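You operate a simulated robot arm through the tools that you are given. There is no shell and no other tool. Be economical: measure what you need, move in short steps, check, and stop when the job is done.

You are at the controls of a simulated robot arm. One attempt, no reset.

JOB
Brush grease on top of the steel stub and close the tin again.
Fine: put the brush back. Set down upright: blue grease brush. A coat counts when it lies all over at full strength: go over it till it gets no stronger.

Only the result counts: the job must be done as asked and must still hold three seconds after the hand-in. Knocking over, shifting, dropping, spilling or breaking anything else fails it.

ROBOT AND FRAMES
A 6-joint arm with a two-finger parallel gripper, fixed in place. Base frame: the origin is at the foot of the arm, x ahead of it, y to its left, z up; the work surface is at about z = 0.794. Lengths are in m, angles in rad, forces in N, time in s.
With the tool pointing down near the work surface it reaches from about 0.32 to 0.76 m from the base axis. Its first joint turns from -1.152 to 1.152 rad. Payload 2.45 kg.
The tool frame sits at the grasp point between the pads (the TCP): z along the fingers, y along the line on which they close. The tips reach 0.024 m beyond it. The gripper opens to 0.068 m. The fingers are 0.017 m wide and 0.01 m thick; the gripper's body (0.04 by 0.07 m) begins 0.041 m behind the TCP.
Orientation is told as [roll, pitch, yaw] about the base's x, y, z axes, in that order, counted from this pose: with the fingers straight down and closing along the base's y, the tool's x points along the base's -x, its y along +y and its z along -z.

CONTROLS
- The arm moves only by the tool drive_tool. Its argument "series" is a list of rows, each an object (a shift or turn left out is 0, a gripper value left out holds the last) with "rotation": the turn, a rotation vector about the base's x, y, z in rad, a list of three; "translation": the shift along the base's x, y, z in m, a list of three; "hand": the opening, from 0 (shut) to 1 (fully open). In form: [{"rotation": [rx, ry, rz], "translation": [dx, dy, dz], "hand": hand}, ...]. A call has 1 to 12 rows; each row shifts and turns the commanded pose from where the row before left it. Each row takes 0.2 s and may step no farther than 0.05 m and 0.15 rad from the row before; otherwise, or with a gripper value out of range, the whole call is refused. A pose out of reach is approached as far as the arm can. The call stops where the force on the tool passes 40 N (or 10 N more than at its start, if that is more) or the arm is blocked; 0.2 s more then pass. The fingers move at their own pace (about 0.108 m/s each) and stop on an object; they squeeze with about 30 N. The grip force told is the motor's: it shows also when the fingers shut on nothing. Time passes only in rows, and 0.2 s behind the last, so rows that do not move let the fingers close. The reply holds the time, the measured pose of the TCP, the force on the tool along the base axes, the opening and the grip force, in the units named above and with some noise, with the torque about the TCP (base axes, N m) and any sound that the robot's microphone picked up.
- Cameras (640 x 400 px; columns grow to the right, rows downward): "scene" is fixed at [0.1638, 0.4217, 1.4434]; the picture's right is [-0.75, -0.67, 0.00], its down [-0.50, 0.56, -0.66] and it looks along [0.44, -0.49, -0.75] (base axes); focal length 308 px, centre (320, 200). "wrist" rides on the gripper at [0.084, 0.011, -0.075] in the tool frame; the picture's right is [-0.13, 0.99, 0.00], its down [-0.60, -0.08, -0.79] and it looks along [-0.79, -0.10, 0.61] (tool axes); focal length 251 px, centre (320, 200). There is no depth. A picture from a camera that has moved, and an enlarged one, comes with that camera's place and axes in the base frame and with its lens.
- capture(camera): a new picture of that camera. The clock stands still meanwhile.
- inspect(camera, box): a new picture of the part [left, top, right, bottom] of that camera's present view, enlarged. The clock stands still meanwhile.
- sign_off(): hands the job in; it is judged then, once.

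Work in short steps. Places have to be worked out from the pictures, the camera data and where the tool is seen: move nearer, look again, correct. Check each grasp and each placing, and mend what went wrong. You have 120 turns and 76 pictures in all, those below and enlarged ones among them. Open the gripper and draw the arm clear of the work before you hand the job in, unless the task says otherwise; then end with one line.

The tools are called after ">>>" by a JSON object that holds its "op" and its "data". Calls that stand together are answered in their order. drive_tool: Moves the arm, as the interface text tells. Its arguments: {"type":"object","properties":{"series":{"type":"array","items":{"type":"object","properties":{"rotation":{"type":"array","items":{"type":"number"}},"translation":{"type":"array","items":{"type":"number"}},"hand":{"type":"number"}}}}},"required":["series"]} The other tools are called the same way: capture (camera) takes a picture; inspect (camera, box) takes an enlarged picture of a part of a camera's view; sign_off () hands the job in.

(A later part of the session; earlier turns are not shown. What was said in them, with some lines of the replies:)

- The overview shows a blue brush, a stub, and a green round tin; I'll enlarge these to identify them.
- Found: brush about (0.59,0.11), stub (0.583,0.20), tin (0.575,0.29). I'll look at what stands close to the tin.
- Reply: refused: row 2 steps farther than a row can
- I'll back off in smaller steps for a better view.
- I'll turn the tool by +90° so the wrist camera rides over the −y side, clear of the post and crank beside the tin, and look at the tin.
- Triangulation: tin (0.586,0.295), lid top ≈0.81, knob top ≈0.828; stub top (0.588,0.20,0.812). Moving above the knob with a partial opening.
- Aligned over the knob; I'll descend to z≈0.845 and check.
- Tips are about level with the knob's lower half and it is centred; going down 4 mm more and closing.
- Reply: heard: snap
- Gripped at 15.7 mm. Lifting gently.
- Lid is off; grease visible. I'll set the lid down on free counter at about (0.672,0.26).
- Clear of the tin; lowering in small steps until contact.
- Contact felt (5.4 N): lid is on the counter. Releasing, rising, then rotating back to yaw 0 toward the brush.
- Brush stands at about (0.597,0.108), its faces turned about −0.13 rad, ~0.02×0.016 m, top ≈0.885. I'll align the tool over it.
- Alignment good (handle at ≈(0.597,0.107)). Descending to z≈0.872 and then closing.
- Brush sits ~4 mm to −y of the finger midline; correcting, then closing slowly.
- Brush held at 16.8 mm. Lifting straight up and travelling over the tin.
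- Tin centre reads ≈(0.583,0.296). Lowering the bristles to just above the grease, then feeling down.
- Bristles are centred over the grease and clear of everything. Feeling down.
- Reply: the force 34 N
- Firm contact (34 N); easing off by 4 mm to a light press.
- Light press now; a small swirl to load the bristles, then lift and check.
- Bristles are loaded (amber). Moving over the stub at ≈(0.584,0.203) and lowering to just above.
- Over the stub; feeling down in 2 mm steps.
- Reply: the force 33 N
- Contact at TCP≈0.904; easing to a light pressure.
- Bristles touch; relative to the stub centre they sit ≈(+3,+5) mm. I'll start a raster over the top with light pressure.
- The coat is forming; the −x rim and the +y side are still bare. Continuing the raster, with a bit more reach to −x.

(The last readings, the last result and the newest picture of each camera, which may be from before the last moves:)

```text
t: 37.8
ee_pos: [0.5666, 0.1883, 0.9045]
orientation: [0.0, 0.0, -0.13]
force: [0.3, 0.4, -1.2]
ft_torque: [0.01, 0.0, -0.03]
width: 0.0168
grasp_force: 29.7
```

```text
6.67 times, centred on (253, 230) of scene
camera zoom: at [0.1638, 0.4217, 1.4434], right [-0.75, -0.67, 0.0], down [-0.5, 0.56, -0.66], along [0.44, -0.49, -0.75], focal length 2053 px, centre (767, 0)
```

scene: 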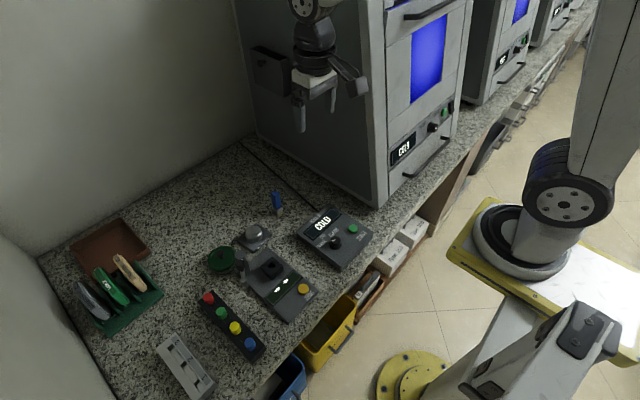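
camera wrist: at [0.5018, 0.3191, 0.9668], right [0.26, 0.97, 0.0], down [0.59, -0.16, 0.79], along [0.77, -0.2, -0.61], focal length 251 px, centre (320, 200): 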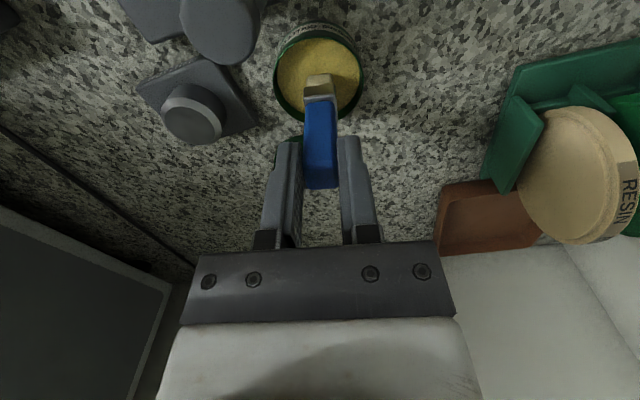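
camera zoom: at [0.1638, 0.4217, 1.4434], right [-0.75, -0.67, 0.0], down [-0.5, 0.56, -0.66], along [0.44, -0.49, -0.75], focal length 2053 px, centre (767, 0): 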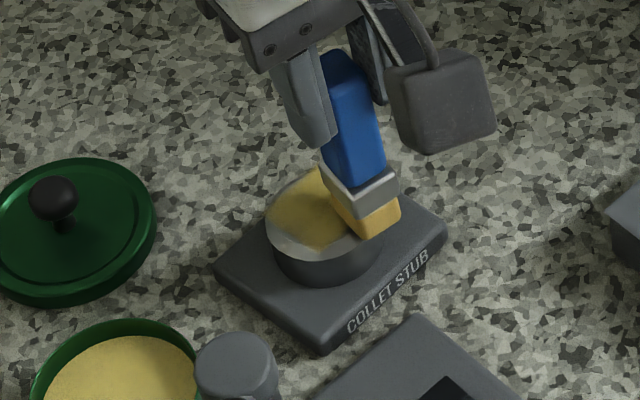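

Force has dropped off here; I'll lift and look at the coat.

>>> {"op": "drive_tool", "data": {"series": [{"translation": [0, 0, 0.03]}, {"translation": [0, -0.03, 0.01]}, {}]}}

>>> {"op": "inspect", "data": {"camera": "wrist", "box": [320, 0, 480, 150]}}

>>> {"op": "inspect", "data": {"camera": "scene", "box": [221, 210, 285, 250]}}

```text
t: 38.6
ee_pos: [0.5665, 0.1588, 0.9439]
orientation: [0.001, -0.001, -0.129]
force: [0.0, 0.4, -0.2]
ft_torque: [0.0, 0.02, 0.0]
width: 0.0167
grasp_force: 29.8
```

```text
2.67 times, centred on (400, 75) of wrist
camera zoom: at [0.4842, 0.1814, 1.019], right [0.26, 0.97, 0.0], down [0.59, -0.16, 0.79], along [0.77, -0.2, -0.61], focal length 670 px, centre (107, 533)
```

zoom: 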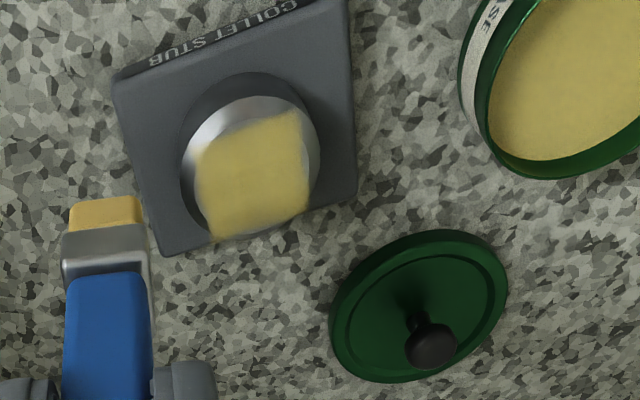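

```text
10.00 times, centred on (253, 230) of scene
camera zoom: at [0.1638, 0.4217, 1.4434], right [-0.75, -0.67, 0.0], down [-0.5, 0.56, -0.66], along [0.44, -0.49, -0.75], focal length 3079 px, centre (990, -100)
```

zoom: 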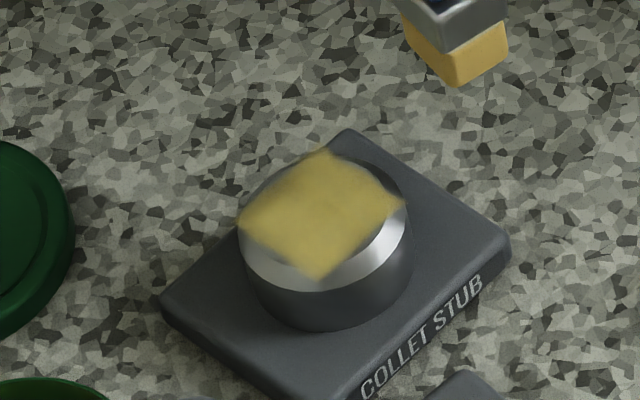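

Coat is a ~27×33 mm patch centred on a ~39 mm flat; the outer ring is bare. I'll touch down again at the centre and then do circular passes with growing radius.

>>> {"op": "drive_tool", "data": {"series": [{"translation": [0.014, 0.039, 0]}, {"translation": [0, 0, -0.03]}, {"translation": [0, 0, -0.0085]}, {"translation": [0, 0, -0.001]}, {"translation": [0, 0, -0.001]}, {}]}}

```text
t: 40.0
ee_pos: [0.5799, 0.1981, 0.9041]
orientation: [0.001, -0.001, -0.13]
force: [-0.6, 0.6, 2.7]
ft_torque: [0.01, 0.07, 0.01]
width: 0.0172
grasp_force: 30.1
```

>>> {"op": "drive_tool", "data": {"series": [{"translation": [0, 0, -0.001]}, {"translation": [0.017, 0, 0]}, {"translation": [-0.005, 0.012, 0]}, {"translation": [-0.012, 0.005, 0]}, {"translation": [-0.012, -0.005, 0]}, {"translation": [-0.005, -0.012, 0]}, {}]}}

>>> {"op": "inspect", "data": {"camera": "wrist", "box": [240, 20, 400, 170]}}

```text
t: 41.6
ee_pos: [0.5629, 0.1978, 0.9047]
orientation: [0.001, -0.002, -0.129]
force: [0.0, 4.4, 16.4]
ft_torque: [0.47, -0.25, 0.05]
width: 0.0168
grasp_force: 30.1
```

```text
2.67 times, centred on (320, 95) of wrist
camera zoom: at [0.4796, 0.2215, 0.9787], right [0.26, 0.97, 0.0], down [0.59, -0.16, 0.79], along [0.77, -0.2, -0.61], focal length 670 px, centre (320, 480)
```

zoom: 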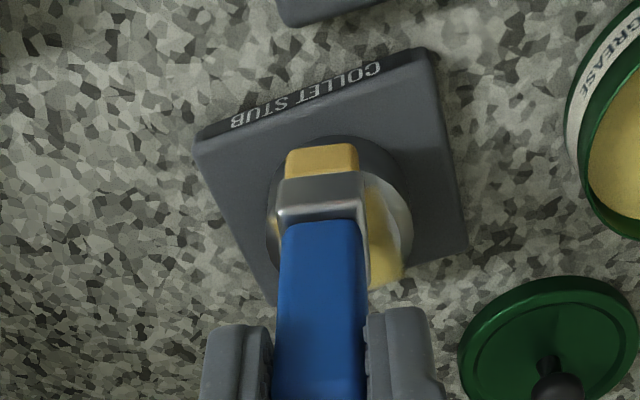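

>>> {"op": "drive_tool", "data": {"series": [{"translation": [0.005, -0.012, 0]}, {"translation": [0.012, -0.005, 0]}, {"translation": [0.012, 0.005, 0]}, {"translation": [0.005, 0.012, 0]}, {"translation": [-0.017, 0, 0]}, {"translation": [0, 0, 0.03]}, {"translation": [-0.01, -0.04, 0.01]}, {}]}}

>>> {"op": "inspect", "data": {"camera": "wrist", "box": [320, 0, 480, 150]}}

>>> {"op": "inspect", "data": {"camera": "scene", "box": [221, 210, 285, 250]}}

```text
t: 43.4
ee_pos: [0.5685, 0.1572, 0.9435]
orientation: [0.0, -0.002, -0.13]
force: [0.6, -0.1, -0.3]
ft_torque: [0.01, 0.0, 0.0]
width: 0.0168
grasp_force: 30.1
```

```text
2.67 times, centred on (400, 75) of wrist
camera zoom: at [0.4864, 0.1798, 1.0189], right [0.26, 0.97, 0.0], down [0.59, -0.16, 0.79], along [0.77, -0.2, -0.61], focal length 670 px, centre (107, 533)
```

zoom: 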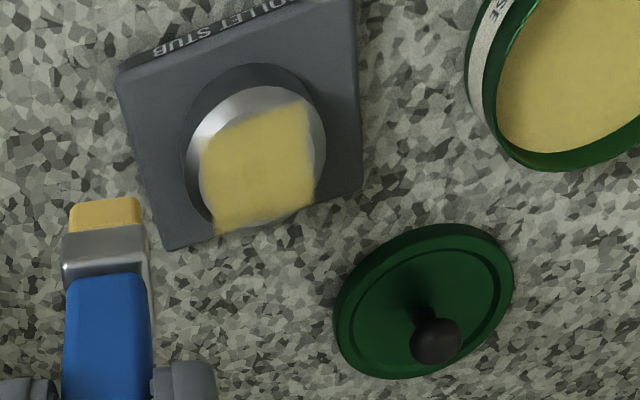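

```text
10.00 times, centred on (253, 230) of scene
camera zoom: at [0.1638, 0.4217, 1.4434], right [-0.75, -0.67, 0.0], down [-0.5, 0.56, -0.66], along [0.44, -0.49, -0.75], focal length 3079 px, centre (990, -100)
```

zoom: 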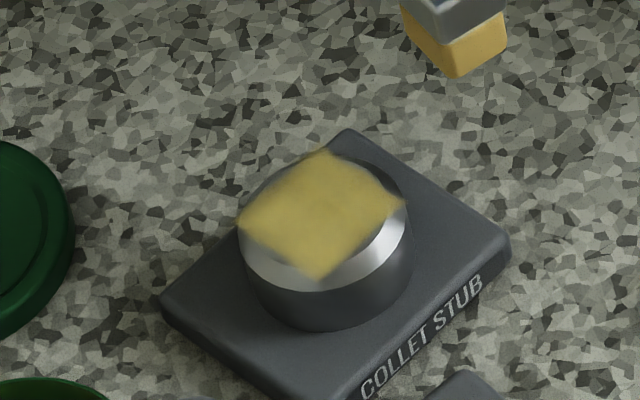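

The coat patch didn't spread with wider passes — it's evidently bounded to a square on top; now only its strength matters. Going over it again with a full raster.

>>> {"op": "drive_tool", "data": {"series": [{"translation": [0.01, 0.04, -0.01]}, {"translation": [0, 0, -0.029]}, {"translation": [-0.013, -0.015, -0.001]}, {"translation": [0.013, 0, 0]}, {"translation": [0.013, 0, 0]}, {"translation": [0, 0.006, 0]}, {"translation": [-0.013, 0, 0]}, {"translation": [-0.013, 0, 0]}, {"translation": [0, 0.006, 0]}, {"translation": [0.013, 0, 0]}, {"translation": [0.013, 0, 0]}, {"translation": [0, 0.006, 0]}]}}

>>> {"op": "drive_tool", "data": {"series": [{"translation": [-0.013, 0, 0]}, {"translation": [-0.013, 0, 0]}, {"translation": [0, 0.006, 0]}, {"translation": [0.013, 0, 0]}, {"translation": [0.013, 0, 0]}, {"translation": [0, 0.006, 0]}, {"translation": [-0.013, 0, 0]}, {"translation": [-0.013, 0, 0]}, {"translation": [0.013, -0.015, 0]}, {"translation": [0, 0, 0.03]}, {"translation": [-0.01, -0.04, 0.01]}, {}]}}

>>> {"op": "inspect", "data": {"camera": "wrist", "box": [320, 0, 480, 150]}}

>>> {"op": "inspect", "data": {"camera": "scene", "box": [221, 210, 285, 250]}}

```text
t: 46.0
ee_pos: [0.594, 0.199, 0.9041]
orientation: [0.003, -0.007, -0.131]
force: [0.7, -8.9, 26.4]
ft_torque: [-0.78, -0.1, 0.0]
width: 0.017
grasp_force: 29.8
```

```text
t: 48.6
ee_pos: [0.5678, 0.1577, 0.944]
orientation: [0.0, -0.002, -0.129]
force: [-0.4, 0.5, -0.5]
ft_torque: [0.04, -0.01, -0.01]
width: 0.0168
grasp_force: 29.9
```

```text
2.67 times, centred on (400, 75) of wrist
camera zoom: at [0.4863, 0.1806, 1.0175], right [0.26, 0.97, 0.0], down [0.59, -0.16, 0.79], along [0.77, -0.2, -0.61], focal length 670 px, centre (107, 533)
```

zoom: 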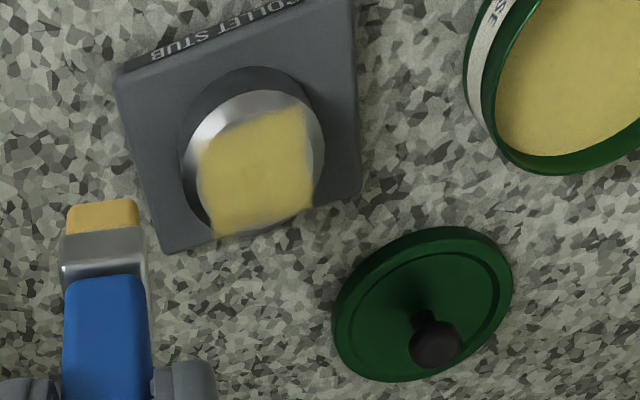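

```text
10.00 times, centred on (253, 230) of scene
camera zoom: at [0.1638, 0.4217, 1.4434], right [-0.75, -0.67, 0.0], down [-0.5, 0.56, -0.66], along [0.44, -0.49, -0.75], focal length 3079 px, centre (990, -100)
```

zoom: 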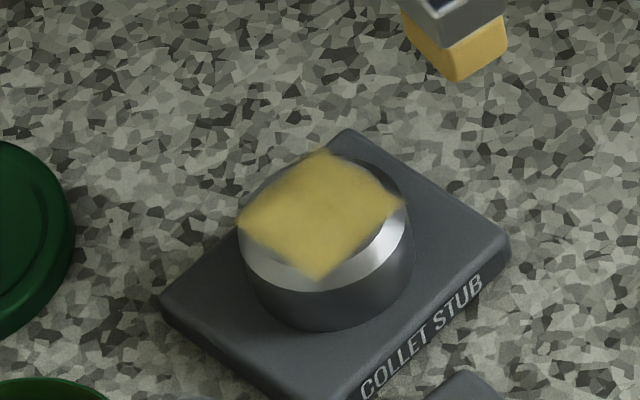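

Nearly unchanged, slightly more even. One more raster, with strokes along y, to confirm saturation.

>>> {"op": "drive_tool", "data": {"series": [{"translation": [0.01, 0.04, -0.01]}, {"translation": [0, 0, -0.029]}, {"translation": [-0.015, -0.013, -0.001]}, {"translation": [0, 0.013, 0]}, {"translation": [0, 0.013, 0]}, {"translation": [0.006, 0, 0]}, {"translation": [0, -0.013, 0]}, {"translation": [0, -0.013, 0]}, {"translation": [0.006, 0, 0]}, {"translation": [0, 0.013, 0]}, {"translation": [0, 0.013, 0]}, {"translation": [0.006, 0, 0]}]}}

>>> {"op": "drive_tool", "data": {"series": [{"translation": [0, -0.013, 0]}, {"translation": [0, -0.013, 0]}, {"translation": [0.006, 0, 0]}, {"translation": [0, 0.013, 0]}, {"translation": [0, 0.013, 0]}, {"translation": [0.006, 0, 0]}, {"translation": [0, -0.013, 0]}, {"translation": [0, -0.013, 0]}, {"translation": [-0.015, 0.013, 0]}, {"translation": [0, 0, 0.03]}, {"translation": [-0.01, -0.04, 0.01]}, {}]}}

>>> {"op": "inspect", "data": {"camera": "wrist", "box": [320, 0, 480, 150]}}

>>> {"op": "inspect", "data": {"camera": "scene", "box": [221, 210, 285, 250]}}

```text
t: 51.2
ee_pos: [0.5805, 0.2093, 0.9036]
orientation: [0.004, -0.001, -0.13]
force: [-7.7, 1.1, 21.5]
ft_torque: [0.05, 0.48, 0.03]
width: 0.017
grasp_force: 29.8
```

```text
t: 53.8
ee_pos: [0.5673, 0.156, 0.9434]
orientation: [-0.001, 0.002, -0.128]
force: [-0.1, 0.0, 0.3]
ft_torque: [0.04, -0.02, 0.0]
width: 0.017
grasp_force: 30.8
```

```text
2.67 times, centred on (400, 75) of wrist
camera zoom: at [0.4854, 0.1794, 1.0166], right [0.26, 0.97, 0.0], down [0.59, -0.16, 0.79], along [0.77, -0.2, -0.61], focal length 670 px, centre (107, 533)
```

zoom: 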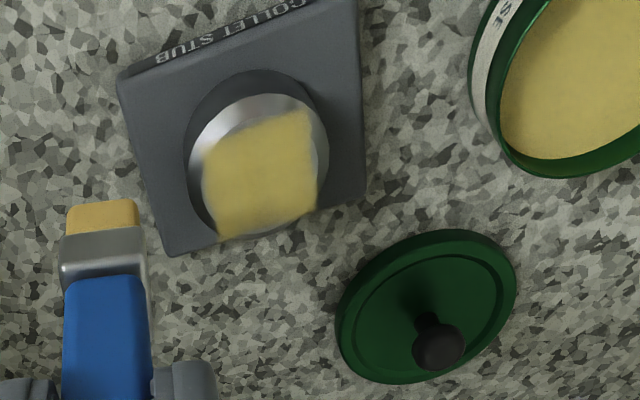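

```text
10.00 times, centred on (253, 230) of scene
camera zoom: at [0.1638, 0.4217, 1.4434], right [-0.75, -0.67, 0.0], down [-0.5, 0.56, -0.66], along [0.44, -0.49, -0.75], focal length 3079 px, centre (990, -100)
```

zoom: 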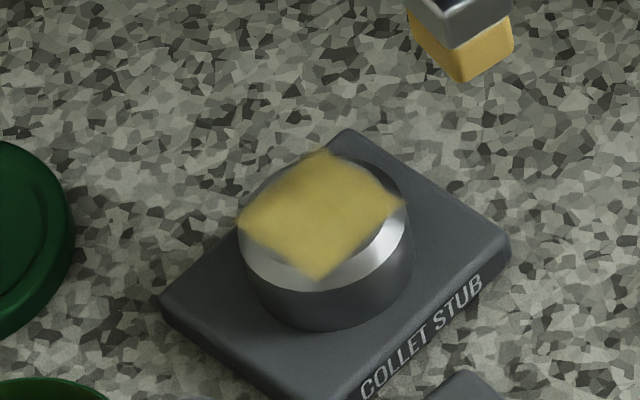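

No further change. For certainty that the brush isn't simply spent, I'll reload once lightly and make one more pass.

>>> {"op": "drive_tool", "data": {"series": [{"translation": [0.015, 0.035, 0.015]}, {"translation": [0, 0.048, 0]}, {"translation": [0, 0.048, 0]}, {"translation": [0, 0.007, -0.03]}, {"translation": [0, 0, -0.03]}, {"translation": [0, 0, -0.008]}, {"translation": [0, 0, -0.002]}, {"translation": [0, 0, -0.001]}, {}]}}

```text
t: 55.8
ee_pos: [0.5841, 0.2957, 0.8865]
orientation: [0.002, -0.003, -0.13]
force: [-1.1, 0.2, 0.1]
ft_torque: [0.0, 0.0, 0.01]
width: 0.0171
grasp_force: 29.8
```

>>> {"op": "drive_tool", "data": {"series": [{"translation": [0, 0, -0.001]}, {"translation": [0, 0, -0.001]}, {}]}}

```text
t: 56.6
ee_pos: [0.5843, 0.2957, 0.8873]
orientation: [0.003, -0.005, -0.13]
force: [-7.6, -0.5, 25.8]
ft_torque: [-0.06, 0.38, -0.02]
width: 0.0169
grasp_force: 29.6
```

Contact with the grease; lifting and returning to the stub for another pass.

>>> {"op": "drive_tool", "data": {"series": [{"translation": [0, 0, 0.02]}, {"translation": [0, 0, 0.04]}, {"translation": [-0.003, -0.048, 0.008]}, {"translation": [0, -0.049, 0]}, {"translation": [0, 0, -0.03]}, {"translation": [0, 0, -0.018]}, {}]}}

```text
t: 58.2
ee_pos: [0.5828, 0.1983, 0.9073]
orientation: [0.003, -0.002, -0.13]
force: [-1.0, 0.3, -0.4]
ft_torque: [0.02, -0.01, 0.02]
width: 0.0171
grasp_force: 30.4
```

>>> {"op": "drive_tool", "data": {"series": [{"translation": [-0.015, -0.015, -0.0045]}, {"translation": [0.013, 0, 0]}, {"translation": [0.013, 0, 0]}, {"translation": [0, 0.006, 0]}, {"translation": [-0.013, 0, 0]}, {"translation": [-0.013, 0, 0]}, {"translation": [0, 0.006, 0]}, {"translation": [0.013, 0, 0]}, {"translation": [0.013, 0, 0]}, {"translation": [0, 0.006, 0]}]}}

>>> {"op": "drive_tool", "data": {"series": [{"translation": [-0.013, 0, 0]}, {"translation": [-0.013, 0, 0]}, {"translation": [0, 0.006, 0]}, {"translation": [0.013, 0, 0]}, {"translation": [0.013, 0, 0]}, {"translation": [0, 0.006, 0]}, {"translation": [-0.013, 0, 0]}, {"translation": [-0.013, 0, 0]}, {"translation": [0.013, -0.015, 0]}, {"translation": [0, 0, 0.03]}, {"translation": [-0.01, -0.04, 0.01]}, {}]}}

>>> {"op": "inspect", "data": {"camera": "wrist", "box": [320, 0, 480, 150]}}

>>> {"op": "inspect", "data": {"camera": "scene", "box": [221, 210, 285, 250]}}

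```text
t: 59.9
ee_pos: [0.5689, 0.1942, 0.9049]
orientation: [0.0, -0.002, -0.13]
force: [0.2, -2.2, 5.6]
ft_torque: [-0.12, -0.09, -0.04]
width: 0.0169
grasp_force: 30.2
stopped in row 8: the force on the tool passed its limit at 46 N (the readings are from after the stop); the commanded pose is now the measured one
```

```text
t: 62.5
ee_pos: [0.5463, 0.1511, 0.9418]
orientation: [0.0, 0.003, -0.129]
force: [-0.5, 0.7, -0.1]
ft_torque: [0.0, 0.01, -0.01]
width: 0.0169
grasp_force: 29.9
```

```text
2.67 times, centred on (400, 75) of wrist
camera zoom: at [0.4652, 0.1739, 1.016], right [0.26, 0.97, 0.0], down [0.59, -0.16, 0.79], along [0.77, -0.2, -0.61], focal length 670 px, centre (107, 533)
```

zoom: 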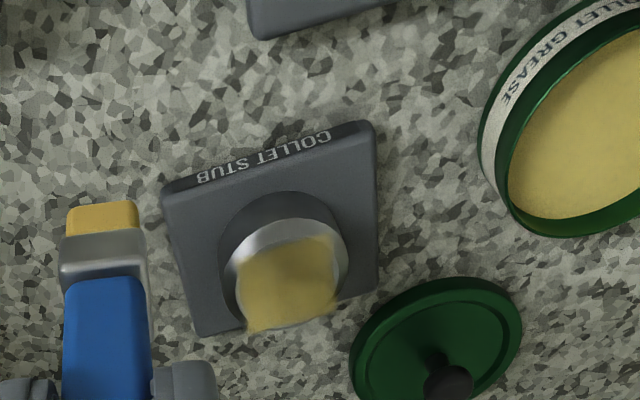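

```text
10.00 times, centred on (253, 230) of scene
camera zoom: at [0.1638, 0.4217, 1.4434], right [-0.75, -0.67, 0.0], down [-0.5, 0.56, -0.66], along [0.44, -0.49, -0.75], focal length 3079 px, centre (990, -100)
```

zoom: 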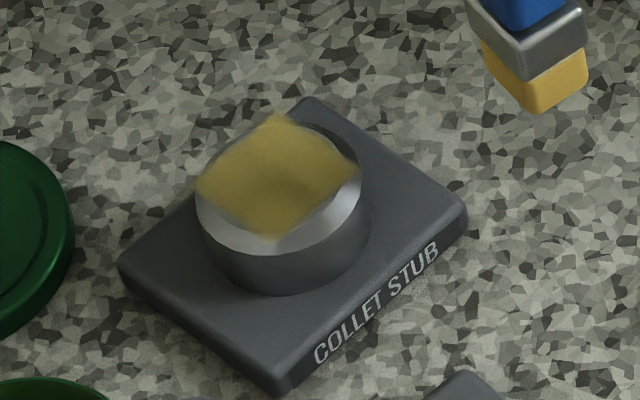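

The stub shifted ~14 mm toward +x in that last pass: the 46 N stop meant the brush caught, and my queued second call dragged it. I should have checked between. First I move away with the brush for a clean look at coat and stub position.

>>> {"op": "drive_tool", "data": {"series": [{"translation": [0.02, -0.024, 0.02]}, {"translation": [0.03, -0.024, 0]}, {}]}}

>>> {"op": "inspect", "data": {"camera": "scene", "box": [213, 205, 277, 245]}}

>>> {"op": "inspect", "data": {"camera": "scene", "box": [180, 170, 340, 270]}}

```text
t: 63.3
ee_pos: [0.5974, 0.104, 0.9612]
orientation: [0.0, 0.002, -0.129]
force: [0.4, -0.4, -1.2]
ft_torque: [0.03, 0.03, 0.01]
width: 0.0168
grasp_force: 30.1
```

```text
10.00 times, centred on (245, 225) of scene
camera zoom: at [0.1638, 0.4217, 1.4434], right [-0.75, -0.67, 0.0], down [-0.5, 0.56, -0.66], along [0.44, -0.49, -0.75], focal length 3079 px, centre (1070, -50)
```

zoom: 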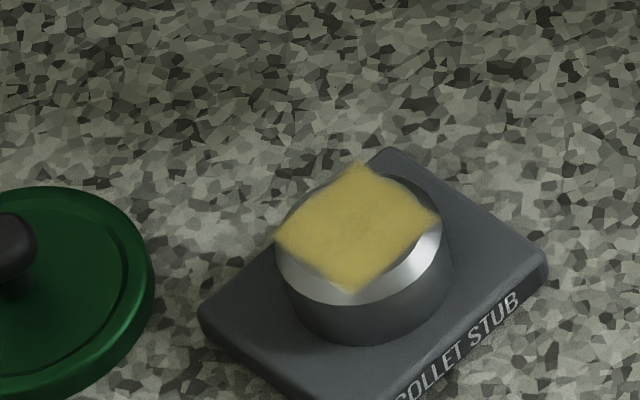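

```text
4.00 times, centred on (260, 220) of scene
camera zoom: at [0.1638, 0.4217, 1.4434], right [-0.75, -0.67, 0.0], down [-0.5, 0.56, -0.66], along [0.44, -0.49, -0.75], focal length 1232 px, centre (560, 120)
```

zoom: 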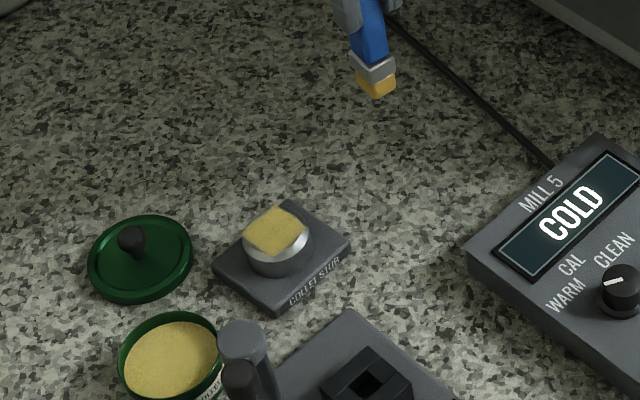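

Coat is uniform and intact. Comparing corners with the start picture, the stub moved ≈+17 mm in x. First I return the brush to its home spot, feeling for the counter.

>>> {"op": "drive_tool", "data": {"series": [{"translation": [-0.001, -0.001, -0.03]}, {"translation": [0, 0, -0.03]}, {"translation": [0, 0, -0.02]}, {"translation": [0, 0, -0.005]}, {}]}}

```text
t: 64.5
ee_pos: [0.5956, 0.1034, 0.8769]
orientation: [-0.001, 0.003, -0.131]
force: [0.4, 0.1, -1.1]
ft_torque: [-0.02, 0.01, -0.01]
width: 0.0169
grasp_force: 30.1
```

>>> {"op": "drive_tool", "data": {"series": [{"translation": [0, 0, -0.002]}, {"translation": [0, 0, -0.0015]}, {}]}}

>>> {"op": "inspect", "data": {"camera": "scene", "box": [238, 175, 318, 225]}}

```text
t: 65.3
ee_pos: [0.5964, 0.104, 0.8744]
orientation: [0.001, 0.003, -0.131]
force: [-0.2, -0.2, -0.3]
ft_torque: [-0.01, 0.03, 0.01]
width: 0.0171
grasp_force: 30.1
```

```text
8.00 times, centred on (278, 200) of scene
camera zoom: at [0.1638, 0.4217, 1.4434], right [-0.75, -0.67, 0.0], down [-0.5, 0.56, -0.66], along [0.44, -0.49, -0.75], focal length 2463 px, centre (656, 200)
```

zoom: 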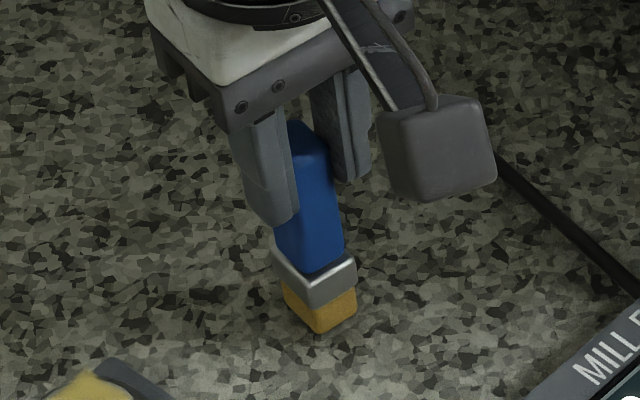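

>>> {"op": "drive_tool", "data": {"series": [{"translation": [0, 0, -0.001]}, {"translation": [0, 0, -0.001]}, {}]}}

```text
t: 66.1
ee_pos: [0.5947, 0.1035, 0.873]
orientation: [-0.001, 0.0, -0.13]
force: [0.0, -0.3, 0.1]
ft_torque: [0.0, -0.02, 0.01]
width: 0.017
grasp_force: 29.1
```

>>> {"op": "drive_tool", "data": {"series": [{"translation": [0, 0, -0.001]}, {"translation": [0, 0, -0.001]}, {}]}}

```text
t: 66.9
ee_pos: [0.5944, 0.1023, 0.87]
orientation: [0.001, 0.004, -0.13]
force: [-0.9, 0.2, 2.3]
ft_torque: [-0.03, 0.04, -0.01]
width: 0.017
grasp_force: 29.8
```

>>> {"op": "drive_tool", "data": {"series": [{"translation": [0, 0, -0.0007]}, {}]}}

```text
t: 67.5
ee_pos: [0.5954, 0.1037, 0.8702]
orientation: [0.0, 0.0, -0.131]
force: [-3.5, 0.3, 11.2]
ft_torque: [0.0, 0.15, 0.03]
width: 0.0171
grasp_force: 30.1
```

Firmly on the counter (11 N). Easing off slightly, then opening slowly.

>>> {"op": "drive_tool", "data": {"series": [{"translation": [0, 0, 0.0006]}, {"hand": 0.35}, {"hand": 0.45}, {}, {}]}}

>>> {"op": "inspect", "data": {"camera": "scene", "box": [238, 175, 318, 225]}}

```text
t: 68.7
ee_pos: [0.595, 0.104, 0.8691]
orientation: [-0.001, 0.002, -0.13]
force: [-0.1, 0.7, 0.4]
ft_torque: [-0.03, -0.01, 0.01]
width: 0.0306
grasp_force: 0.0
```

```text
8.00 times, centred on (278, 200) of scene
camera zoom: at [0.1638, 0.4217, 1.4434], right [-0.75, -0.67, 0.0], down [-0.5, 0.56, -0.66], along [0.44, -0.49, -0.75], focal length 2463 px, centre (656, 200)
```

zoom: 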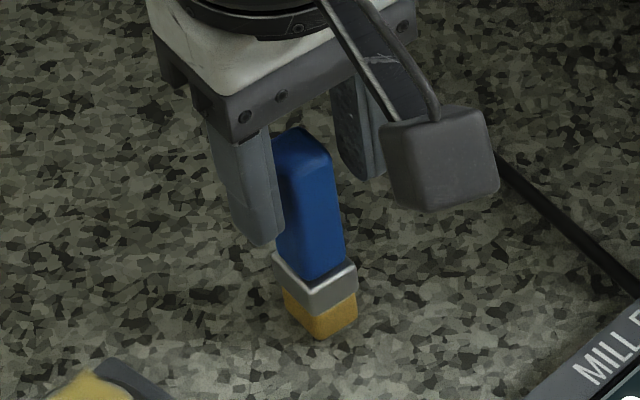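

Brush stands upright on its own. Rising straight up, then moving over the stub with open fingers to bring it back.

>>> {"op": "drive_tool", "data": {"series": [{"translation": [0, 0, 0.03]}, {"translation": [0, 0, 0.04]}, {"translation": [0, 0, 0.03]}, {"rotation": [0, 0, 0.13], "translation": [0, 0.03, 0], "hand": 1}, {"translation": [0.003, 0.035, 0]}, {"translation": [0.003, 0.031, 0]}, {"translation": [0, 0, -0.04]}, {}]}}

>>> {"op": "capture", "data": {"camera": "wrist"}}

>>> {"op": "inspect", "data": {"camera": "scene", "box": [205, 180, 301, 240]}}

```text
t: 70.5
ee_pos: [0.6032, 0.2017, 0.9306]
orientation: [0.0, 0.001, 0.001]
force: [0.2, 0.5, 0.0]
ft_torque: [0.0, -0.01, -0.02]
width: 0.0679
grasp_force: 0.0
```

```text
18 pictures are left
camera wrist: at [0.5191, 0.2143, 1.0056], right [0.13, 0.99, 0.0], down [0.6, -0.08, 0.79], along [0.79, -0.1, -0.61], focal length 251 px, centre (320, 200)
```

wrist: 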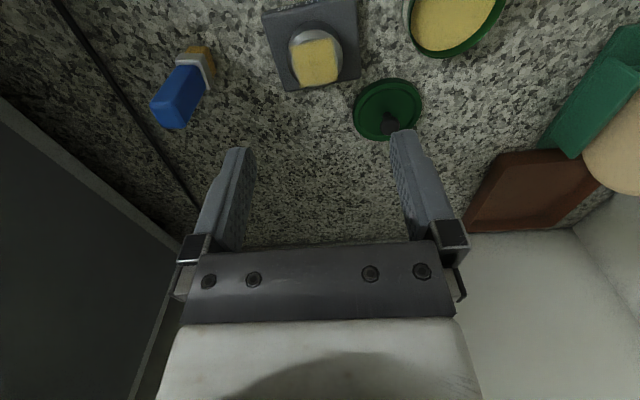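

```text
6.67 times, centred on (253, 210) of scene
camera zoom: at [0.1638, 0.4218, 1.4434], right [-0.75, -0.67, 0.0], down [-0.5, 0.56, -0.66], along [0.44, -0.49, -0.75], focal length 2053 px, centre (767, 133)
```

zoom: 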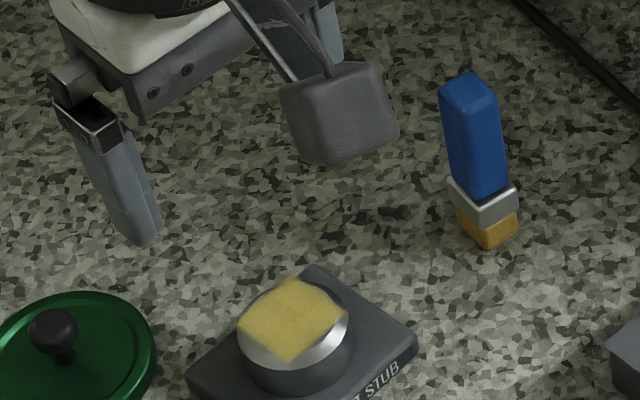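

Stub now at ≈(0.599,0.202). Lowering with fingers straddling it to just above the top, then checking.

>>> {"op": "drive_tool", "data": {"series": [{"translation": [-0.004, 0.0005, -0.03]}, {"translation": [0, 0, -0.03]}, {"translation": [0, 0, -0.012]}, {}]}}

>>> {"op": "capture", "data": {"camera": "wrist"}}

```text
t: 71.5
ee_pos: [0.5996, 0.2, 0.859]
orientation: [0.0, 0.003, 0.0]
force: [0.0, 0.2, -0.3]
ft_torque: [0.04, 0.04, 0.04]
width: 0.0678
grasp_force: 0.0
```

```text
16 pictures are left
camera wrist: at [0.5153, 0.213, 0.9331], right [0.13, 0.99, 0.0], down [0.6, -0.08, 0.79], along [0.79, -0.1, -0.61], focal length 251 px, centre (320, 200)
```

wrist: 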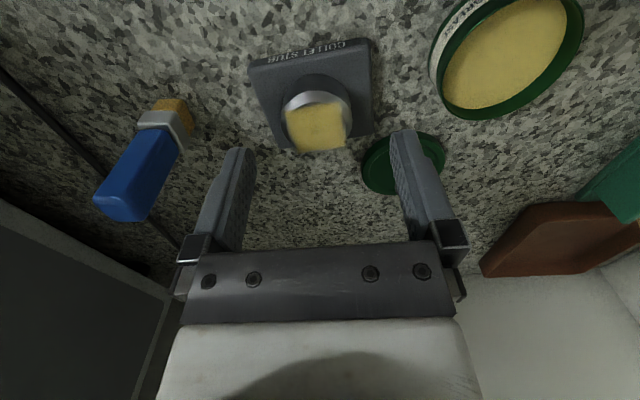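

Brush contact heights imply the stub top is at ≈0.828, so its centre is ≈(0.594,0.203). Adjusting and lowering so tips reach ≈0.811.

>>> {"op": "drive_tool", "data": {"series": [{"translation": [-0.005, 0.001, -0.01]}, {"translation": [0, 0, -0.01]}, {"translation": [0, 0, -0.005]}, {}]}}

>>> {"op": "inspect", "data": {"camera": "wrist", "box": [200, 40, 440, 240]}}

>>> {"op": "inspect", "data": {"camera": "scene", "box": [205, 200, 301, 260]}}

```text
t: 72.5
ee_pos: [0.5921, 0.2017, 0.8344]
orientation: [0.002, 0.001, -0.001]
force: [0.9, -0.8, -0.1]
ft_torque: [0.01, -0.01, 0.0]
width: 0.0681
grasp_force: 0.1
```

```text
2.00 times, centred on (320, 140) of wrist
camera zoom: at [0.5087, 0.2135, 0.9085], right [0.13, 0.99, 0.0], down [0.6, -0.08, 0.79], along [0.79, -0.1, -0.61], focal length 503 px, centre (320, 320)
```

zoom: 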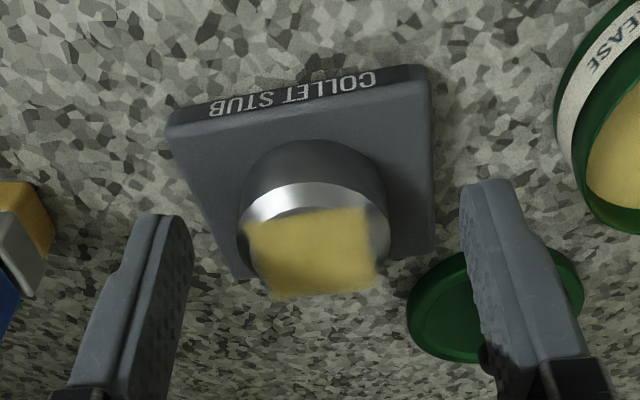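

```text
6.67 times, centred on (253, 230) of scene
camera zoom: at [0.1638, 0.4217, 1.4434], right [-0.75, -0.67, 0.0], down [-0.5, 0.56, -0.66], along [0.44, -0.49, -0.75], focal length 2053 px, centre (767, 0)
```

zoom: 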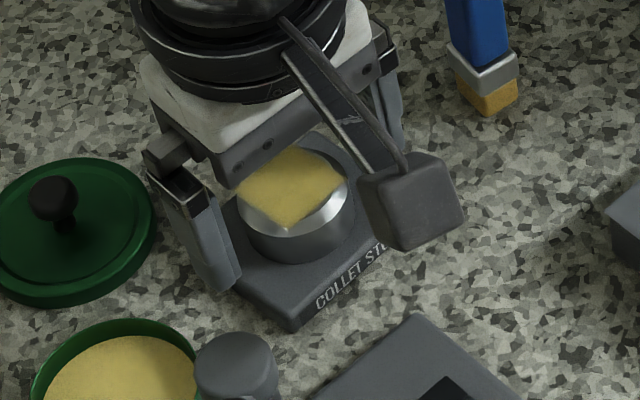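

Fingers straddle the cylinder, nearly aligned in x; correcting y by −2.5 mm, then closing gradually.

>>> {"op": "drive_tool", "data": {"series": [{"translation": [0, -0.0025, 0]}, {"hand": 0.72}, {"hand": 0.66}, {"hand": 0.63}, {}]}}

>>> {"op": "inspect", "data": {"camera": "wrist", "box": [200, 40, 440, 240]}}

```text
t: 73.7
ee_pos: [0.593, 0.197, 0.834]
orientation: [0.0, 0.004, 0.0]
force: [0.9, 0.7, -1.0]
ft_torque: [0.03, -0.02, 0.0]
width: 0.0429
grasp_force: 0.1
```

```text
2.00 times, centred on (320, 140) of wrist
camera zoom: at [0.5087, 0.2107, 0.909], right [0.13, 0.99, 0.0], down [0.6, -0.08, 0.79], along [0.79, -0.1, -0.61], focal length 503 px, centre (320, 320)
```

zoom: 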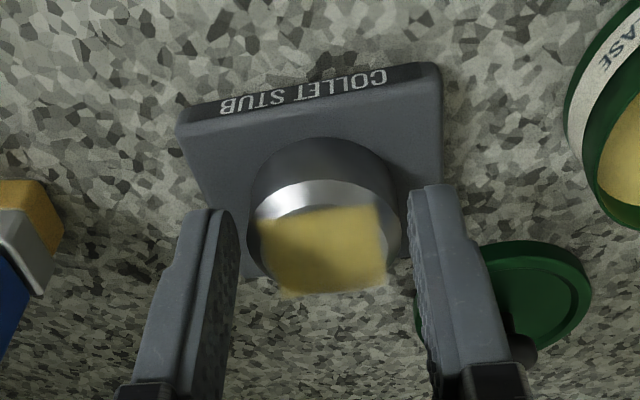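

Well centred. Closing to grip.

>>> {"op": "drive_tool", "data": {"series": [{"hand": 0.57}, {"hand": 0.5}, {}, {}]}}

```text
t: 74.7
ee_pos: [0.5947, 0.1979, 0.8349]
orientation: [0.004, -0.003, 0.001]
force: [0.5, -2.5, 21.4]
ft_torque: [-0.06, -0.07, -0.01]
width: 0.0387
grasp_force: 8.5
```

Gripping lightly (38.7 mm). Sliding the stub back toward −x in small steps.

>>> {"op": "drive_tool", "data": {"series": [{"translation": [-0.004, 0, 0.0005]}, {"translation": [-0.004, 0, 0]}, {"translation": [-0.004, 0, 0]}, {"translation": [-0.004, 0, 0]}, {}]}}

>>> {"op": "inspect", "data": {"camera": "scene", "box": [180, 170, 340, 270]}}

```text
t: 75.9
ee_pos: [0.5754, 0.1953, 0.8342]
orientation: [0.0, 0.002, 0.0]
force: [0.3, -0.2, -0.2]
ft_torque: [-0.01, -0.02, -0.02]
width: 0.0339
grasp_force: 0.1
```

```text
4.00 times, centred on (260, 220) of scene
camera zoom: at [0.1638, 0.4217, 1.4434], right [-0.75, -0.67, 0.0], down [-0.5, 0.56, -0.66], along [0.44, -0.49, -0.75], focal length 1232 px, centre (560, 120)
```

zoom: 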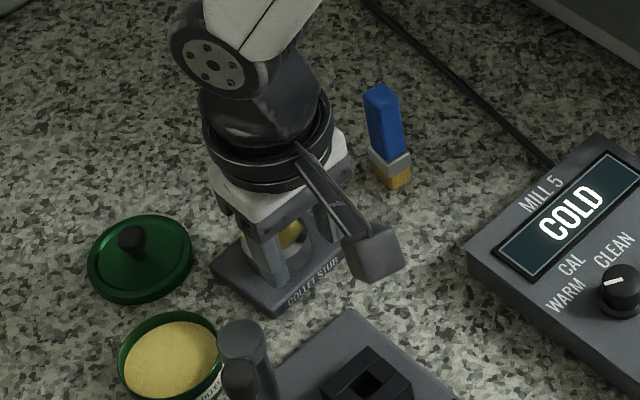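

The fingers slid off: they had held the −x side, so the stub centre is further at x≈0.60. Opening, re-centring at x≈0.601 and gripping again.

>>> {"op": "drive_tool", "data": {"series": [{"hand": 0.8}, {}, {"translation": [0.0125, 0.001, 0]}, {"translation": [0.013, 0, 0]}, {}]}}

>>> {"op": "inspect", "data": {"camera": "wrist", "box": [200, 40, 440, 240]}}

```text
t: 77.1
ee_pos: [0.6031, 0.1982, 0.8349]
orientation: [0.0, 0.002, 0.002]
force: [-0.4, 0.5, 0.0]
ft_torque: [0.02, 0.01, 0.01]
width: 0.0544
grasp_force: 0.2
```

```text
2.00 times, centred on (320, 140) of wrist
camera zoom: at [0.5177, 0.2102, 0.9086], right [0.13, 0.99, 0.0], down [0.6, -0.08, 0.79], along [0.79, -0.1, -0.61], focal length 503 px, centre (320, 320)
```

zoom: 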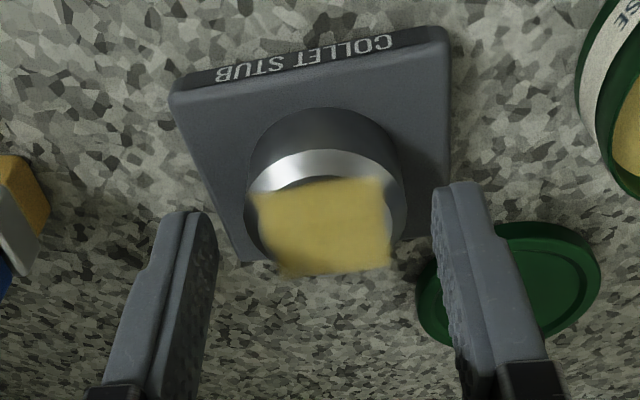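

Upward 21 N while closing means the pads sat on the chamfer, so the top is nearer 0.815 and the centre ≈(0.598,0.201). Moving −5 mm in x and lower, feeling for the base plate.

>>> {"op": "drive_tool", "data": {"series": [{"translation": [-0.005, 0, 0]}, {"translation": [0, 0, -0.002]}, {"translation": [0, 0, -0.002]}, {"translation": [0, 0, -0.002]}, {}]}}

```text
t: 78.3
ee_pos: [0.5968, 0.1988, 0.8283]
orientation: [0.001, 0.0, 0.0]
force: [0.6, -0.7, 0.4]
ft_torque: [-0.02, -0.02, 0.01]
width: 0.0544
grasp_force: 0.0
```

>>> {"op": "drive_tool", "data": {"series": [{"hand": 0.66}, {"hand": 0.6}, {"hand": 0.5}, {}, {}]}}

```text
t: 79.5
ee_pos: [0.5966, 0.1989, 0.8288]
orientation: [0.0, 0.002, 0.0]
force: [-0.4, -0.4, -0.2]
ft_torque: [0.11, -0.03, -0.05]
width: 0.0412
grasp_force: 29.8
```

Solid grip on the cylinder (41.2 mm, no lift force). Sliding −16 mm in x.

>>> {"op": "drive_tool", "data": {"series": [{"translation": [-0.004, 0, 0]}, {"translation": [-0.004, 0, 0]}, {"translation": [-0.004, 0, 0]}, {"translation": [-0.004, 0, 0]}, {}]}}

>>> {"op": "inspect", "data": {"camera": "scene", "box": [180, 170, 340, 270]}}

```text
t: 80.7
ee_pos: [0.5815, 0.198, 0.8283]
orientation: [0.0, 0.002, 0.0]
force: [1.7, -0.9, -0.8]
ft_torque: [0.09, -0.21, -0.08]
width: 0.0411
grasp_force: 29.9
```

```text
4.00 times, centred on (260, 220) of scene
camera zoom: at [0.1639, 0.4217, 1.4433], right [-0.75, -0.67, 0.0], down [-0.5, 0.56, -0.66], along [0.44, -0.49, -0.75], focal length 1232 px, centre (560, 120)
```

zoom: 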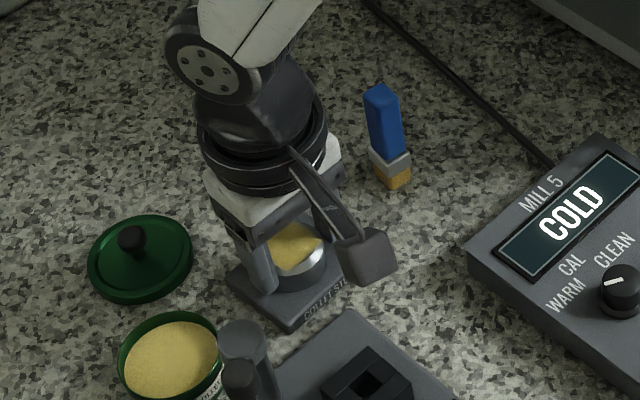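

Close; measuring finely against the earlier 10× picture.

>>> {"op": "inspect", "data": {"camera": "scene", "box": [221, 210, 285, 250]}}

```text
10.00 times, centred on (253, 230) of scene
camera zoom: at [0.1639, 0.4217, 1.4433], right [-0.75, -0.67, 0.0], down [-0.5, 0.56, -0.66], along [0.44, -0.49, -0.75], focal length 3079 px, centre (990, -100)
```

zoom: 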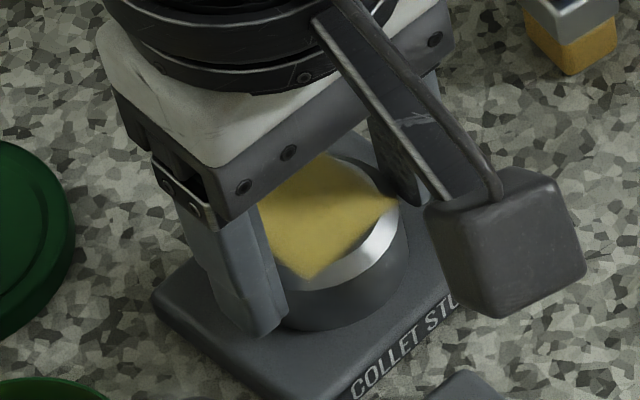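

Remaining error ≈(−2.0,−1.3) mm; correcting, then releasing and rising.

>>> {"op": "drive_tool", "data": {"series": [{"translation": [-0.001, -0.0006, 0]}, {"translation": [-0.001, -0.0007, 0]}, {}, {"hand": 0.7}, {"hand": 0.9}, {}, {"translation": [0, 0, 0.03]}, {"translation": [0, 0, 0.04]}, {"translation": [0, 0, 0.04]}, {"translation": [0.04, 0.03, 0]}, {"translation": [0.03, 0.03, 0]}, {}]}}

>>> {"op": "inspect", "data": {"camera": "scene", "box": [221, 210, 285, 250]}}

```text
t: 83.3
ee_pos: [0.6477, 0.2549, 0.9384]
orientation: [0.001, 0.002, -0.002]
force: [-0.6, 0.2, 0.0]
ft_torque: [0.03, 0.03, 0.02]
width: 0.0613
grasp_force: 0.2
```

```text
10.00 times, centred on (253, 230) of scene
camera zoom: at [0.1638, 0.4218, 1.4434], right [-0.75, -0.67, 0.0], down [-0.5, 0.56, -0.66], along [0.44, -0.49, -0.75], focal length 3079 px, centre (990, -100)
```

zoom: 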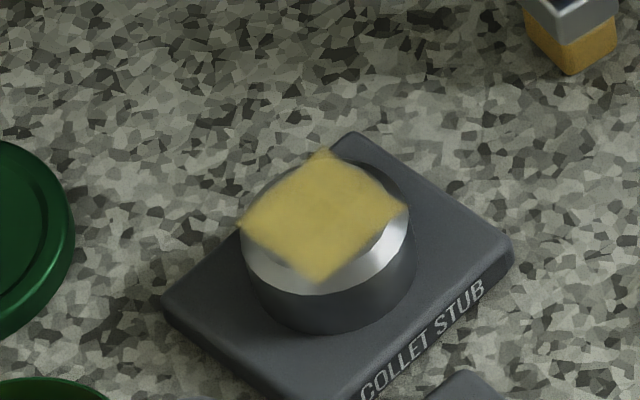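

The stub is back within ~0.5 mm of its original place, coat even. Now turning the tool to yaw +90° over the lid.

>>> {"op": "drive_tool", "data": {"series": [{"rotation": [0, 0, 0.1428], "translation": [0.002, 0.0004, 0], "hand": 0.6}, {"rotation": [0, 0, 0.1428], "translation": [0.002, 0.0004, 0]}, {"rotation": [0, 0, 0.1428], "translation": [0.002, 0.0004, 0]}, {"rotation": [0, 0, 0.1428], "translation": [0.002, 0.0004, 0]}, {"rotation": [0, 0, 0.1428], "translation": [0.002, 0.0004, 0]}, {"rotation": [0, 0, 0.1428], "translation": [0.002, 0.0004, 0]}, {"rotation": [0, 0, 0.1428], "translation": [0.002, 0.0004, 0]}, {"rotation": [0, 0, 0.1428], "translation": [0.002, 0.0004, 0]}, {"rotation": [0, 0, 0.1428], "translation": [0.002, 0.0004, 0]}, {"rotation": [0, 0, 0.1428], "translation": [0.002, 0.0004, 0]}, {"rotation": [0, 0, 0.1428], "translation": [0.004, 0.001, 0]}, {}]}}

>>> {"op": "drive_tool", "data": {"series": [{"translation": [0, 0, -0.03]}, {"translation": [0, 0, -0.03]}, {"translation": [0, 0, -0.028]}, {}]}}

>>> {"op": "capture", "data": {"camera": "wrist"}}

```text
t: 85.9
ee_pos: [0.6718, 0.2621, 0.9385]
orientation: [0.0, 0.003, 1.574]
force: [0.2, 0.3, 0.0]
ft_torque: [0.02, 0.03, -0.01]
width: 0.041
grasp_force: 0.1
```

```text
t: 86.9
ee_pos: [0.6738, 0.2623, 0.8505]
orientation: [0.0, 0.001, 1.57]
force: [-0.5, -0.3, 0.6]
ft_torque: [0.0, -0.03, 0.0]
width: 0.0411
grasp_force: 0.1
```

```text
7 pictures are left
camera wrist: at [0.663, 0.1789, 0.9252], right [-0.99, 0.13, 0.0], down [0.08, 0.6, 0.79], along [0.1, 0.79, -0.61], focal length 251 px, centre (320, 200)
```

wrist: 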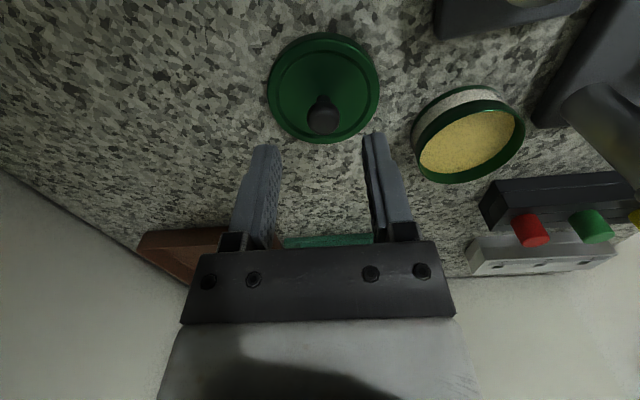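

Knob centred between the fingers. Descending to the earlier grip height 0.822 and closing.

>>> {"op": "drive_tool", "data": {"series": [{"translation": [-0.001, -0.002, -0.015]}, {"translation": [0, 0, -0.009]}, {"translation": [0, 0, -0.004]}, {}, {"hand": 0.3}, {"hand": 0}, {}, {}]}}

```text
t: 88.7
ee_pos: [0.6721, 0.2602, 0.8225]
orientation: [0.0, 0.002, 1.572]
force: [-0.9, -0.2, 0.2]
ft_torque: [-0.01, 0.01, -0.01]
width: 0.0161
grasp_force: 29.8
```

Gripped (16.1 mm). Lifting and carrying to above the tin.

>>> {"op": "drive_tool", "data": {"series": [{"translation": [0, 0, 0.01]}, {"translation": [0, 0, 0.03]}, {"translation": [0, 0, 0.03]}, {"translation": [-0.029, 0.0115, 0]}, {"translation": [-0.029, 0.0115, 0]}, {"translation": [-0.0285, 0.0115, 0]}, {"translation": [0, 0, -0.03]}, {}]}}

>>> {"op": "inspect", "data": {"camera": "scene", "box": [180, 210, 276, 270]}}

```text
t: 90.5
ee_pos: [0.5843, 0.2965, 0.8627]
orientation: [-0.001, 0.003, 1.571]
force: [0.2, 0.3, -0.5]
ft_torque: [0.02, -0.02, -0.01]
width: 0.0159
grasp_force: 29.7
```

```text
6.67 times, centred on (228, 240) of scene
camera zoom: at [0.1638, 0.4217, 1.4434], right [-0.75, -0.67, 0.0], down [-0.5, 0.56, -0.66], along [0.44, -0.49, -0.75], focal length 2053 px, centre (933, -67)
```

zoom: 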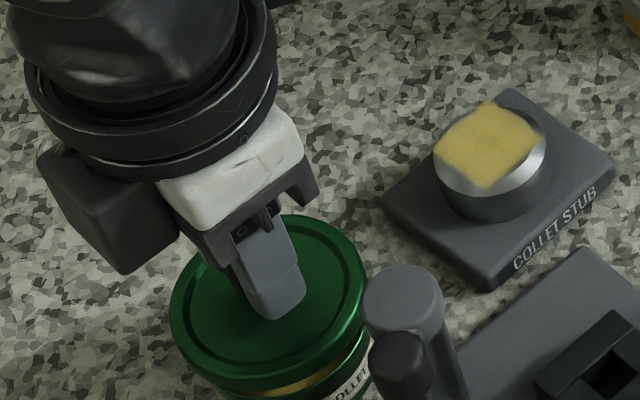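

Lid is over the tin, ~2 cm up. Fine correction and lowering in steps.

>>> {"op": "drive_tool", "data": {"series": [{"translation": [0.0007, -0.001, -0.01]}, {"translation": [0, 0, -0.006]}, {"translation": [0, 0, -0.002]}, {}]}}

>>> {"op": "capture", "data": {"camera": "wrist"}}

```text
t: 91.5
ee_pos: [0.5861, 0.2939, 0.8442]
orientation: [0.0, 0.001, 1.572]
force: [-0.4, -0.3, -0.4]
ft_torque: [-0.02, 0.01, 0.02]
width: 0.016
grasp_force: 30.2
```

```text
5 pictures are left
camera wrist: at [0.575, 0.2123, 0.9184], right [-0.99, 0.13, 0.0], down [0.08, 0.6, 0.79], along [0.1, 0.79, -0.61], focal length 251 px, centre (320, 200)
```

wrist: 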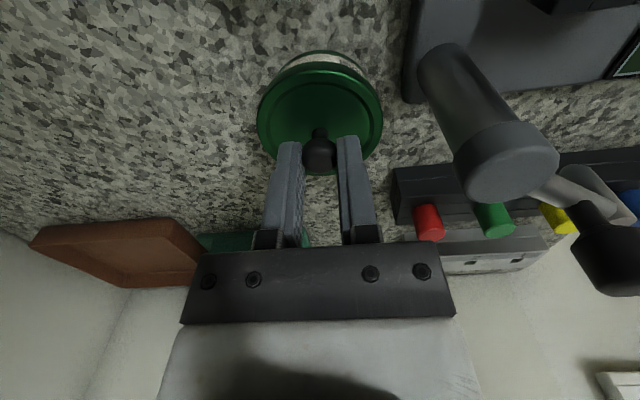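

Aligned. Lowering to seating height, watching force.

>>> {"op": "drive_tool", "data": {"series": [{"translation": [0, 0, -0.0015]}, {"translation": [0, 0, -0.0015]}, {}]}}

>>> {"op": "drive_tool", "data": {"series": [{"translation": [0, 0, -0.001]}, {}]}}

```text
t: 92.3
ee_pos: [0.5853, 0.2937, 0.8434]
orientation: [-0.002, -0.001, 1.572]
force: [-15.8, -2.7, 32.4]
ft_torque: [-0.16, 0.37, -0.01]
width: 0.0162
grasp_force: 30.3
heard: snap
```

```text
t: 92.9
ee_pos: [0.5854, 0.2947, 0.8407]
orientation: [-0.004, -0.002, 1.571]
force: [-14.6, 5.6, 30.6]
ft_torque: [0.13, 0.3, 0.01]
width: 0.0163
grasp_force: 30.3
```

Snap heard and z=0.841, same as originally closed. Easing the load, releasing and rising.

>>> {"op": "drive_tool", "data": {"series": [{"translation": [0, 0, 0.0015]}, {}]}}

>>> {"op": "inspect", "data": {"camera": "scene", "box": [190, 220, 320, 301]}}

```text
t: 93.5
ee_pos: [0.5868, 0.2925, 0.842]
orientation: [-0.004, 0.001, 1.571]
force: [-2.3, 9.0, 14.0]
ft_torque: [0.3, 0.0, 0.02]
width: 0.0153
grasp_force: 29.5
```

```text
4.92 times, centred on (255, 260) of scene
camera zoom: at [0.1635, 0.4218, 1.4434], right [-0.75, -0.67, 0.0], down [-0.5, 0.56, -0.66], along [0.44, -0.49, -0.75], focal length 1516 px, centre (640, -98)
```

zoom: 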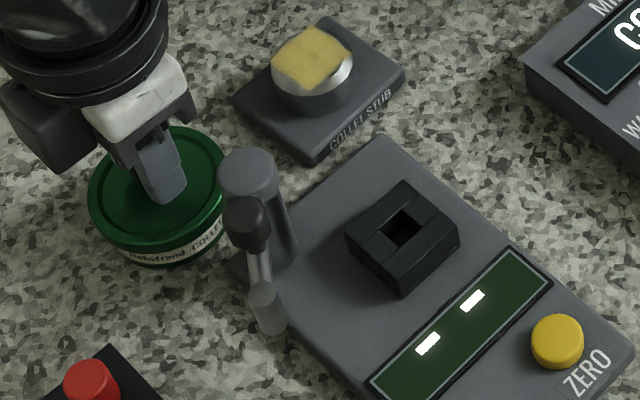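

Closed and in its old place. Releasing, rising and drawing clear.

>>> {"op": "drive_tool", "data": {"series": [{"translation": [0, 0, 0.0007]}, {"hand": 0.4}, {"hand": 0.7}, {}, {"translation": [0, 0, 0.02]}, {"translation": [0, 0, 0.04]}, {"translation": [0, 0, 0.04]}, {"translation": [0, 0, 0.04]}, {"translation": [0, -0.03, 0.03]}, {"translation": [-0.02, -0.03, 0.03]}, {}]}}

>>> {"op": "inspect", "data": {"camera": "scene", "box": [190, 220, 320, 301]}}

>>> {"op": "capture", "data": {"camera": "scene"}}

```text
t: 95.9
ee_pos: [0.5632, 0.2315, 1.0428]
orientation: [-0.001, 0.002, 1.571]
force: [0.8, -0.5, -0.6]
ft_torque: [0.0, -0.01, -0.01]
width: 0.0479
grasp_force: 0.1
```

```text
4.92 times, centred on (255, 260) of scene
camera zoom: at [0.1638, 0.4217, 1.4434], right [-0.75, -0.67, 0.0], down [-0.5, 0.56, -0.66], along [0.44, -0.49, -0.75], focal length 1516 px, centre (640, -98)
```

zoom: 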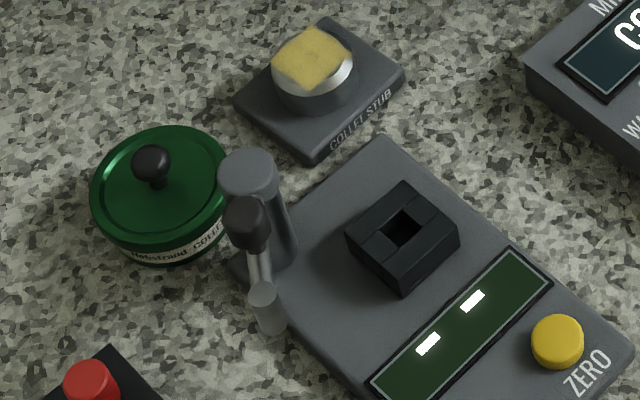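

```text
2 pictures are left
```

scene: 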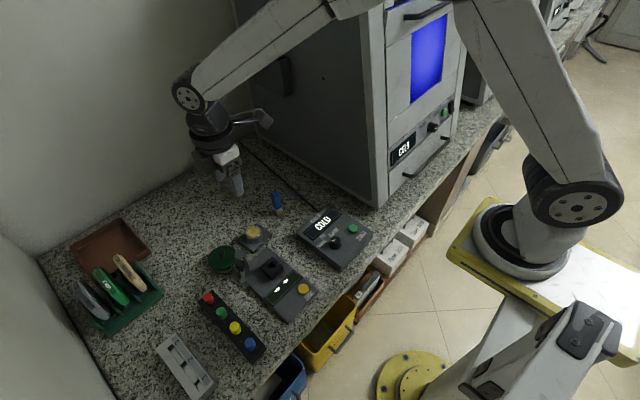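

Everything checks out: the tin is closed and within about 1 mm of its old spot, the brush is upright at its place, the stub is back in place with an even coat, and the arm is clear.

>>> {"op": "sign_off", "data": {}}

```text
The job is handed in.
```

I handed the job in with the stub top greased evenly, the tin snapped shut and the brush upright in its place; mid-job I dragged the stub about 17 mm and slid it back to within about 0.5 mm, and the tin sits about 1 mm off its first spot.
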